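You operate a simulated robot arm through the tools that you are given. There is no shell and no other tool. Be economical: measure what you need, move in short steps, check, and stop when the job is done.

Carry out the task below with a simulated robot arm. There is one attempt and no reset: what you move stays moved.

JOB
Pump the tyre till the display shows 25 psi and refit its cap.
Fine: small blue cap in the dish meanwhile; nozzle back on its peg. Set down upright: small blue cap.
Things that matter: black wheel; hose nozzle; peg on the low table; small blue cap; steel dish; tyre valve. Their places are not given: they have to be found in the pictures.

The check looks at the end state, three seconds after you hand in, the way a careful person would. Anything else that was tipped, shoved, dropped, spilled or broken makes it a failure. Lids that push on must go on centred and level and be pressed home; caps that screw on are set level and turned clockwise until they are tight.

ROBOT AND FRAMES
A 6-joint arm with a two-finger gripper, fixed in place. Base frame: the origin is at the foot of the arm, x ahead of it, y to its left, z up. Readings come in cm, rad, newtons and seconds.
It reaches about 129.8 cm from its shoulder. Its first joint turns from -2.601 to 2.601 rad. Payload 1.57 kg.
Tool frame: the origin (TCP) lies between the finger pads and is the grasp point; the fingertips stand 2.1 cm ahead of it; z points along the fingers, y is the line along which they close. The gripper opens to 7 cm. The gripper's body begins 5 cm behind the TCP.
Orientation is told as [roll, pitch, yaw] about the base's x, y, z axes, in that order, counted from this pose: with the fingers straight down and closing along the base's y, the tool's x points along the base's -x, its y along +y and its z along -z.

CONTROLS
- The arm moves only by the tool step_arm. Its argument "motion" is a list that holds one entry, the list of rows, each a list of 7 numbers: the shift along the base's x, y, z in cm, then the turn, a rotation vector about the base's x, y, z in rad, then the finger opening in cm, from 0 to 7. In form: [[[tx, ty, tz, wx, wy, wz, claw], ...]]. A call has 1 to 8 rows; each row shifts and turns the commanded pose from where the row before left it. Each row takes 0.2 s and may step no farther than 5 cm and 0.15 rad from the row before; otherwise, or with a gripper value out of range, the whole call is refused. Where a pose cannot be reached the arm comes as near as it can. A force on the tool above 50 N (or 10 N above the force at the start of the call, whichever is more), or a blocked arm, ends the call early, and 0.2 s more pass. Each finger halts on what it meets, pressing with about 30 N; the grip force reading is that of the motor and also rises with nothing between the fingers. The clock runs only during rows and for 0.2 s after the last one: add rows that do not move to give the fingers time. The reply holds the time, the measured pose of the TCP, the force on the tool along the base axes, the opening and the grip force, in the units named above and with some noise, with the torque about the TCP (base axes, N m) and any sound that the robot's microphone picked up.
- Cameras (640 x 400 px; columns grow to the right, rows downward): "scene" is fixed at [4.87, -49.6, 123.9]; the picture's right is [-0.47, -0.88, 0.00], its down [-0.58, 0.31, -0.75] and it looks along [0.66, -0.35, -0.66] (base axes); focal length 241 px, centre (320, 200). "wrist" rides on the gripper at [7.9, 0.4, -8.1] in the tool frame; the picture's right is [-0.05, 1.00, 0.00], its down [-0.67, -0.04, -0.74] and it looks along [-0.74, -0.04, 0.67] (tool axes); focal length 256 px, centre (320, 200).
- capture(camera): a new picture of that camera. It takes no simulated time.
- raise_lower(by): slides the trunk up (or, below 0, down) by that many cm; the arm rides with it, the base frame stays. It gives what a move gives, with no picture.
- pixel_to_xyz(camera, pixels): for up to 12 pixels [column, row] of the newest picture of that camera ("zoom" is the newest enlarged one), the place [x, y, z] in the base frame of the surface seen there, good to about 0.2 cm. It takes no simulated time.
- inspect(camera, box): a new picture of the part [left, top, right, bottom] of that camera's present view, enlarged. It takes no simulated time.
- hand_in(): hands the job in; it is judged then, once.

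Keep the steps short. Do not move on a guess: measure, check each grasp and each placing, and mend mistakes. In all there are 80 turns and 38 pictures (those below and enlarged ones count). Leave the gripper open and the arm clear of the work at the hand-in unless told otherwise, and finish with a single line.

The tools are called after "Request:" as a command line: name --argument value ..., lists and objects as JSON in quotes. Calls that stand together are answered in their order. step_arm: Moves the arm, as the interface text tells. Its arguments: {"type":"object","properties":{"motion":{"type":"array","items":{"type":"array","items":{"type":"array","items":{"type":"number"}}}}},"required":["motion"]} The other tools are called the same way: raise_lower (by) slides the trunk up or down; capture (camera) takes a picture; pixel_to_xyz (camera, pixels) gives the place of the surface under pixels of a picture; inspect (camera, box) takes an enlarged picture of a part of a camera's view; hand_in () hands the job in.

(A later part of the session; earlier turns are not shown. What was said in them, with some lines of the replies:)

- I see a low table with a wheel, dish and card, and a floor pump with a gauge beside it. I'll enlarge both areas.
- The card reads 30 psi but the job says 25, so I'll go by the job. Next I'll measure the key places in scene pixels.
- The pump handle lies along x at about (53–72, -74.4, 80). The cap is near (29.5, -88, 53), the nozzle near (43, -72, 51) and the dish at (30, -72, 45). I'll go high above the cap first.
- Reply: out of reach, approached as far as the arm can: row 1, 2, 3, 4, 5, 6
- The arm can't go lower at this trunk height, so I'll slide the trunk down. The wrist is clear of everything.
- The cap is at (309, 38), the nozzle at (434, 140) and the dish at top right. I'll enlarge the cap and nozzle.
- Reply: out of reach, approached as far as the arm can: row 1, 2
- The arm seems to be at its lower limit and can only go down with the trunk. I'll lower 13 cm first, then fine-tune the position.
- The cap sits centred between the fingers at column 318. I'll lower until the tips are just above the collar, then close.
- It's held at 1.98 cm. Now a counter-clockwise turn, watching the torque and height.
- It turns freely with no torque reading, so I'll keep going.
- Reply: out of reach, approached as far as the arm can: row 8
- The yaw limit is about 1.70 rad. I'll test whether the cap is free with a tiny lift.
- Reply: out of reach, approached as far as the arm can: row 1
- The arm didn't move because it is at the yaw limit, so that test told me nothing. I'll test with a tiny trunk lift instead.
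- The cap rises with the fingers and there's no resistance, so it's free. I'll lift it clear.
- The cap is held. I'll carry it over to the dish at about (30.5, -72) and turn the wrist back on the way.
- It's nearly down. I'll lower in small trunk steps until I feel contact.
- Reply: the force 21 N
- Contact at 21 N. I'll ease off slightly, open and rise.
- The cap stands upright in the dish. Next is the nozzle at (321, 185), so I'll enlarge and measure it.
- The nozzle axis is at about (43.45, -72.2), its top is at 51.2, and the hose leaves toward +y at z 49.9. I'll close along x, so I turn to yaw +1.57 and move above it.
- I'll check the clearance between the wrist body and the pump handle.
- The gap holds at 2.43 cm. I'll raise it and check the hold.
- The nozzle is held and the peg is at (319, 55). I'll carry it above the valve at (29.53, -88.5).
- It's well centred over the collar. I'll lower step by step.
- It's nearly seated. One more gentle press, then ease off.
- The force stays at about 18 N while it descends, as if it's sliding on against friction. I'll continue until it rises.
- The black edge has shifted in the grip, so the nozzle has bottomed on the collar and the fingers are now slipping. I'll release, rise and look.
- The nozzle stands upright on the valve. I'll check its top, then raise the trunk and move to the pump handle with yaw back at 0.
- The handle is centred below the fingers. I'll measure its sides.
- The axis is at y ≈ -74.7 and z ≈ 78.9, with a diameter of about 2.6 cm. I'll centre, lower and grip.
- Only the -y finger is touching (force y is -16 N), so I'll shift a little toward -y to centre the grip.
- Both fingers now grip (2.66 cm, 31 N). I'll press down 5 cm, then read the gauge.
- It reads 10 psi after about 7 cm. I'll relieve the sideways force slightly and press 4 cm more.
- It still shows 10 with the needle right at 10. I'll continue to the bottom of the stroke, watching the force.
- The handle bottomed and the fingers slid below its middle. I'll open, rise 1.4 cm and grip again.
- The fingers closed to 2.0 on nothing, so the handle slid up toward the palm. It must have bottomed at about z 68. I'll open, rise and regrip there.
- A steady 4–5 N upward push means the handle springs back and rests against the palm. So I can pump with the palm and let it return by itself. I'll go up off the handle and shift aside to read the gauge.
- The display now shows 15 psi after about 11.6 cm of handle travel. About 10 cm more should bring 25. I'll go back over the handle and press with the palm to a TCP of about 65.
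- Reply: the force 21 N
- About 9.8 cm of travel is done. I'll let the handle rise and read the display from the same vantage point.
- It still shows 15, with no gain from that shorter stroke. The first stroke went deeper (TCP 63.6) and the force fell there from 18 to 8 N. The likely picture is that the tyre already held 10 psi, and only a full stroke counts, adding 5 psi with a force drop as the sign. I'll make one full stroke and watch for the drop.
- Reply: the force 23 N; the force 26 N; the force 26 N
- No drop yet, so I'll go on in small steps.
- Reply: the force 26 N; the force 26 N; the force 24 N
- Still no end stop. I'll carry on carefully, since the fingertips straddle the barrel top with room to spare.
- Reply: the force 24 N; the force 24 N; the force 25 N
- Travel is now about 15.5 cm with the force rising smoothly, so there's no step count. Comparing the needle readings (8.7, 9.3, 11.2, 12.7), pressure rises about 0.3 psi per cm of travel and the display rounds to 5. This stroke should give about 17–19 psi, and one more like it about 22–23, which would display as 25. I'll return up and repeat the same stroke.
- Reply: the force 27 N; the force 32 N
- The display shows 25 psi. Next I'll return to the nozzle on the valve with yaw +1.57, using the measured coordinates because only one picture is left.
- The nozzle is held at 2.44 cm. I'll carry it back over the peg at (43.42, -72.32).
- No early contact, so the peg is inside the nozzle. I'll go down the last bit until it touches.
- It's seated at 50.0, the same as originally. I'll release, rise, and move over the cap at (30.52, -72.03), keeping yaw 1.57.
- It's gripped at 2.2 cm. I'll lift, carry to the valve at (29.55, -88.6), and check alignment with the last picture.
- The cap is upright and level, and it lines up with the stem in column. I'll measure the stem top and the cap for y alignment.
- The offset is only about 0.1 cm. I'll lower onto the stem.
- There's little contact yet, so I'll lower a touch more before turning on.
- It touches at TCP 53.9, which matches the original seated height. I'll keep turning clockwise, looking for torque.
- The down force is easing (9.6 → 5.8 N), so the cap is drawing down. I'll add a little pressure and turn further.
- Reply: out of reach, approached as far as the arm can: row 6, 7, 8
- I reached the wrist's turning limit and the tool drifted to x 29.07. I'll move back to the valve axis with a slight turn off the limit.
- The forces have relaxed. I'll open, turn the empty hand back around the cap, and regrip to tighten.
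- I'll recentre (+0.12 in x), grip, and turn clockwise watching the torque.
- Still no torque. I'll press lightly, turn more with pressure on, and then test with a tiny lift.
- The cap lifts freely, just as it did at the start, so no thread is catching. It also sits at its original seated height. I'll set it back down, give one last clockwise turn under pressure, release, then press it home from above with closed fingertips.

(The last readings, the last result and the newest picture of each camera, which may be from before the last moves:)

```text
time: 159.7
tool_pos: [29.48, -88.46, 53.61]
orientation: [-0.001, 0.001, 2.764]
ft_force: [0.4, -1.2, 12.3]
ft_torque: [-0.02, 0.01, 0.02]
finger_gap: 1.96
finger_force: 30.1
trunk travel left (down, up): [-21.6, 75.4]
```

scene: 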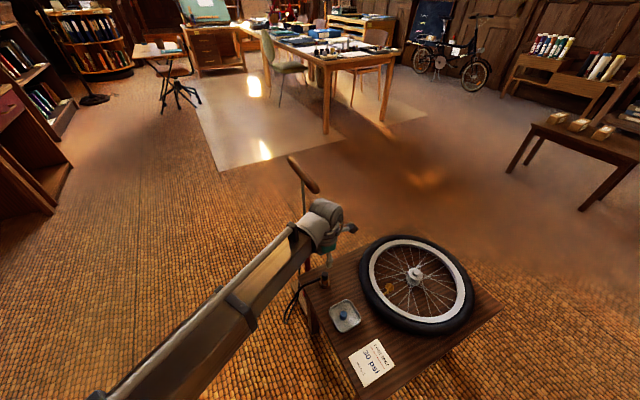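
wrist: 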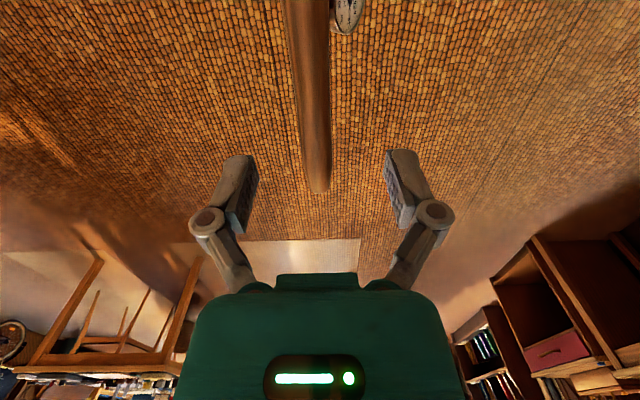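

Request:
step_arm --motion '[[[0, 0, 0, 0, 0, 0, 3], [0, 0, 0, 0, 0, 0, 3.3], [0, 0, 0, 0, 0, 0, 3.3], [0, 0, 0, 0, 0, 0, 3.3]]]'

Request:
raise_lower --by 4.2

Request:
step_arm --motion '[[[0.05, -0.05, 0, 0, 0, 0, 1], [0, 0, 0, 0, 0, 0, 0], [0, 0, 0, 0, 0, 0, 0], [0, 0, 0, 0, 0, 0, 0]]]'

Request:
raise_lower --by -1.5

Request:
raise_lower --by -0.3

Request:
raise_lower --by -0.2

```text
time: 160.7
tool_pos: [29.56, -88.49, 53.4]
orientation: [-0.001, 0.0, 2.767]
ft_force: [0.2, 0.8, -0.1]
ft_torque: [-0.01, 0.01, 0.0]
finger_gap: 3.31
finger_force: 0.1
trunk travel left (down, up): [-21.6, 75.4]
```

```text
time: 161.6
tool_pos: [29.67, -88.45, 57.54]
orientation: [-0.001, 0.0, 2.768]
ft_force: [0.4, 0.5, -0.2]
ft_torque: [-0.03, 0.0, -0.01]
finger_gap: 3.3
finger_force: 0.0
trunk travel left (down, up): [-25.8, 71.2]
```

```text
time: 162.6
tool_pos: [29.64, -88.57, 57.64]
orientation: [-0.002, -0.001, 2.767]
ft_force: [0.0, 0.3, 0.3]
ft_torque: [0.0, 0.0, 0.0]
finger_gap: 0.0
finger_force: 28.4
trunk travel left (down, up): [-25.8, 71.2]
```

```text
time: 163.2
tool_pos: [29.64, -88.56, 56.29]
orientation: [-0.002, 0.001, 2.766]
ft_force: [0.7, 0.2, 1.6]
ft_torque: [-0.04, -0.02, -0.01]
finger_gap: 0.0
finger_force: 28.3
trunk travel left (down, up): [-24.3, 72.7]
```

```text
time: 163.7
tool_pos: [29.66, -88.54, 55.92]
orientation: [-0.002, 0.002, 2.766]
ft_force: [-0.7, -0.1, -0.5]
ft_torque: [0.06, 0.0, 0.0]
finger_gap: 0.02
finger_force: 28.9
trunk travel left (down, up): [-24.0, 73.0]
```

```text
time: 164.3
tool_pos: [29.53, -88.55, 55.64]
orientation: [-0.002, -0.001, 2.767]
ft_force: [-0.5, 0.1, 4.0]
ft_torque: [-0.02, -0.02, -0.02]
finger_gap: 0.62
finger_force: 28.6
trunk travel left (down, up): [-23.8, 73.2]
```

Contact at tip height ≈ 53.6, exactly the original cap-top height. One firm press follows, then up.

Request:
raise_lower --by -0.2

Request:
raise_lower --by -0.1

```text
time: 164.8
tool_pos: [29.58, -88.55, 55.75]
orientation: [0.0, 0.0, 2.766]
ft_force: [1.4, -3.6, 21.0]
ft_torque: [-0.07, -0.01, -0.01]
finger_gap: 0.59
finger_force: 28.8
trunk travel left (down, up): [-23.6, 73.4]
```

```text
time: 165.3
tool_pos: [29.54, -88.48, 55.66]
orientation: [0.0, 0.002, 2.766]
ft_force: [1.4, -4.8, 30.0]
ft_torque: [-0.09, -0.03, 0.01]
finger_gap: 0.61
finger_force: 28.7
trunk travel left (down, up): [-23.5, 73.5]
5 turns are left
```

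It's solid at 30 N, so the cap is home. I have a few turns left, so I'll make one more clean clockwise tightening with the cap seated: rise, open and unwind the wrist.

Request:
raise_lower --by 2.2

Request:
step_arm --motion '[[[0, 0, 0, 0, 0, 0.15, 3.3], [0, 0, 0, 0, 0, 0.15, 3.3], [0, 0, 0, 0, 0, 0.15, 3.3], [0, 0, 0, 0, 0, 0.15, 3.3], [0, 0, 0, 0, 0, 0.15, 3.3], [0, 0, 0, 0, 0, 0.15, 3.3], [0, 0, 0, 0, 0, 0.15, 3.3], [0, 0, 0, 0, 0, 0.15, 3.3]]]'

Request:
step_arm --motion '[[[0, 0, 0, 0, 0, 0.15, 3.3], [0, 0, 0, 0, 0, 0.15, 3.3], [0, 0, 0, 0, 0, 0.15, 3.3], [0, 0, 0, 0, 0, 0.15, 3.3], [0, 0, 0, 0, 0, 0.15, 3.3], [0, 0, 0, 0, 0, 0.15, 3.3], [0, 0, 0, 0, 0, 0.15, 3.3], [0, 0, 0, 0, 0, 0.15, 3.3]]]'

Request:
step_arm --motion '[[[0, 0, 0, 0, 0, 0.15, 3.3], [0, 0, 0, 0, 0, 0.15, 3.3], [0, 0, 0, 0, 0, 0.15, 3.3], [0, 0, 0, 0, 0, 0.15, 3.3], [0, 0, 0, 0, 0, 0.15, 3.3], [0, 0, 0, 0, 0, 0.15, 3.3], [0, 0, 0, 0, 0, 0.15, 3.3], [0, 0, 0, 0, 0, 0.15, 3.3]]]'

Request:
step_arm --motion '[[[0, 0, 0, 0, 0, 0.15, 3.3], [0, 0, 0, 0, 0, 0.15, 3.3], [0, 0, 0, 0, 0, 0.15, 3.3], [0, 0, 0, 0, 0, 0.15, 3.3], [0, 0, 0, 0, 0, 0.15, 3.3], [0, 0, 0, 0, 0, 0.15, 3.3], [0, 0, 0, 0, 0, 0, 3.3], [0, 0, 0, 0, 0, 0, 3.3]]]'

Request:
step_arm --motion '[[[0, 0, 0, 0, 0, 0, 3.3]]]'

```text
time: 166.0
tool_pos: [29.59, -88.63, 57.64]
orientation: [-0.001, 0.0, 2.768]
ft_force: [-0.1, -0.1, 0.2]
ft_torque: [0.02, 0.0, -0.01]
finger_gap: 0.0
finger_force: 28.5
trunk travel left (down, up): [-25.7, 71.3]
```

```text
time: 167.8
tool_pos: [29.64, -88.43, 57.57]
orientation: [-0.002, -0.001, -2.315]
ft_force: [-1.0, -0.9, 0.0]
ft_torque: [0.0, -0.02, 0.02]
finger_gap: 3.3
finger_force: 0.2
trunk travel left (down, up): [-25.7, 71.3]
```

```text
time: 169.6
tool_pos: [29.68, -88.62, 57.55]
orientation: [-0.001, 0.002, -1.116]
ft_force: [0.2, -0.9, 0.6]
ft_torque: [0.02, 0.01, 0.02]
finger_gap: 3.29
finger_force: 0.1
trunk travel left (down, up): [-25.7, 71.3]
```

```text
time: 171.4
tool_pos: [29.57, -88.53, 57.63]
orientation: [-0.003, 0.001, 0.085]
ft_force: [0.2, -0.4, -0.5]
ft_torque: [0.01, 0.0, 0.0]
finger_gap: 3.3
finger_force: 0.2
trunk travel left (down, up): [-25.7, 71.3]
```

```text
time: 173.2
tool_pos: [29.59, -88.56, 57.61]
orientation: [0.0, 0.0, 0.98]
ft_force: [0.3, -0.1, 0.2]
ft_torque: [-0.02, 0.02, 0.0]
finger_gap: 3.27
finger_force: 0.1
trunk travel left (down, up): [-25.7, 71.3]
```

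```text
time: 173.6
tool_pos: [29.49, -88.51, 57.8]
orientation: [-0.001, 0.001, 0.98]
ft_force: [0.0, 0.0, 0.8]
ft_torque: [0.01, -0.02, -0.02]
finger_gap: 3.29
finger_force: 0.2
trunk travel left (down, up): [-25.7, 71.3]
4 turns are left
```

It's centred. I'll lower to the grip height, close, press lightly and turn 2.4 rad clockwise.

Request:
raise_lower --by -3.8

Request:
step_arm --motion '[[[0, 0, 0, 0, 0, 0, 2.4], [0, 0, 0, 0, 0, 0, 1.5], [0, 0, 0, 0, 0, 0, 1.5], [0, 0, 0, 0, 0, 0, 1.5]]]'

Request:
raise_lower --by -0.12

Request:
step_arm --motion '[[[0, 0, 0, 0, 0, -0.15, 1.5], [0, 0, 0, 0, 0, -0.15, 1.5], [0, 0, 0, 0, 0, -0.15, 1.5], [0, 0, 0, 0, 0, -0.15, 1.5], [0, 0, 0, 0, 0, -0.15, 1.5], [0, 0, 0, 0, 0, -0.15, 1.5], [0, 0, 0, 0, 0, -0.15, 1.5], [0, 0, 0, 0, 0, -0.15, 1.5]]]'

Request:
step_arm --motion '[[[0, 0, 0, 0, 0, -0.15, 1.5], [0, 0, 0, 0, 0, -0.15, 1.5], [0, 0, 0, 0, 0, -0.15, 1.5], [0, 0, 0, 0, 0, -0.15, 1.5], [0, 0, 0, 0, 0, -0.15, 1.5], [0, 0, 0, 0, 0, -0.15, 1.5], [0, 0, 0, 0, 0, -0.15, 1.5], [0, 0, 0, 0, 0, -0.15, 1.5]]]'

```text
time: 174.4
tool_pos: [29.59, -88.54, 53.79]
orientation: [-0.002, 0.001, 0.982]
ft_force: [-0.1, 0.2, -0.3]
ft_torque: [0.01, -0.02, -0.01]
finger_gap: 3.27
finger_force: 0.0
trunk travel left (down, up): [-21.9, 75.1]
```

```text
time: 175.4
tool_pos: [29.53, -88.49, 53.73]
orientation: [-0.002, -0.001, 0.98]
ft_force: [0.4, -1.3, 2.0]
ft_torque: [-0.03, -0.01, -0.04]
finger_gap: 2.08
finger_force: 29.2
trunk travel left (down, up): [-21.9, 75.1]
```

```text
time: 175.9
tool_pos: [29.52, -88.68, 53.73]
orientation: [-0.004, 0.001, 0.98]
ft_force: [1.6, -1.8, 14.0]
ft_torque: [-0.06, -0.01, -0.02]
finger_gap: 2.1
finger_force: 29.6
trunk travel left (down, up): [-21.8, 75.2]
```

```text
time: 177.7
tool_pos: [29.7, -88.44, 53.68]
orientation: [-0.003, 0.0, -0.221]
ft_force: [1.6, -0.4, 4.2]
ft_torque: [-0.02, -0.04, 0.02]
finger_gap: 2.0
finger_force: 29.9
trunk travel left (down, up): [-21.8, 75.2]
```

```text
time: 179.5
tool_pos: [29.51, -88.64, 53.78]
orientation: [-0.003, 0.001, -1.421]
ft_force: [-1.1, 0.5, 2.4]
ft_torque: [0.01, 0.05, -0.01]
finger_gap: 1.97
finger_force: 29.7
trunk travel left (down, up): [-21.8, 75.2]
3 turns are left
```

The cap is seated and turned. I'll release, rise well clear and open fully.

Request:
step_arm --motion '[[[0, 0, 0, 0, 0, 0, 3], [0, 0, 0, 0, 0, 0, 3.5], [0, 0, 0, 0, 0, 0, 3.5], [0, 0, 0, 0, 0, 0, 3.5]]]'

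Request:
raise_lower --by 32

Request:
step_arm --motion '[[[0, 4, 0, 0, 0, 0.1, 7], [0, 4, 0, 0, 0, 0.1, 7], [0, 4, 0, 0, 0, 0.1, 7], [0, 4, 0, 0, 0, 0.1, 7], [0, 4, 0, 0, 0, 0.1, 7], [0, 4, 0, 0, 0, 0.1, 7], [0, 4, 0, 0, 0, 0.1, 7], [0, 0, 0, 0, 0, 0, 7]]]'

```text
time: 180.5
tool_pos: [29.61, -88.63, 53.74]
orientation: [-0.002, -0.001, -1.419]
ft_force: [-0.3, -0.2, 0.6]
ft_torque: [0.01, -0.01, 0.01]
finger_gap: 3.49
finger_force: 0.2
trunk travel left (down, up): [-21.8, 75.2]
```

```text
time: 183.7
tool_pos: [29.62, -88.56, 85.7]
orientation: [-0.001, 0.001, -1.417]
ft_force: [-0.5, 0.0, -0.8]
ft_torque: [0.02, 0.0, 0.0]
finger_gap: 3.5
finger_force: 0.0
trunk travel left (down, up): [-53.8, 43.2]
```

```text
time: 185.5
tool_pos: [29.51, -60.37, 85.72]
orientation: [-0.002, -0.002, -0.717]
ft_force: [-0.9, 0.1, 0.1]
ft_torque: [0.0, -0.01, 0.01]
finger_gap: 6.99
finger_force: 0.2
trunk travel left (down, up): [-53.8, 43.2]
2 turns are left
```

The arm is clear and the gripper is open, so I'm handing in.

Request:
hand_in

```text
The job is handed in.
```

The display read 25 psi when I stopped pumping, the nozzle is back on its peg, and the blue cap is on the valve at its original height, but I never felt its thread tighten and had no pictures left for a last look (the card on the table says 30 psi; I followed your 25).
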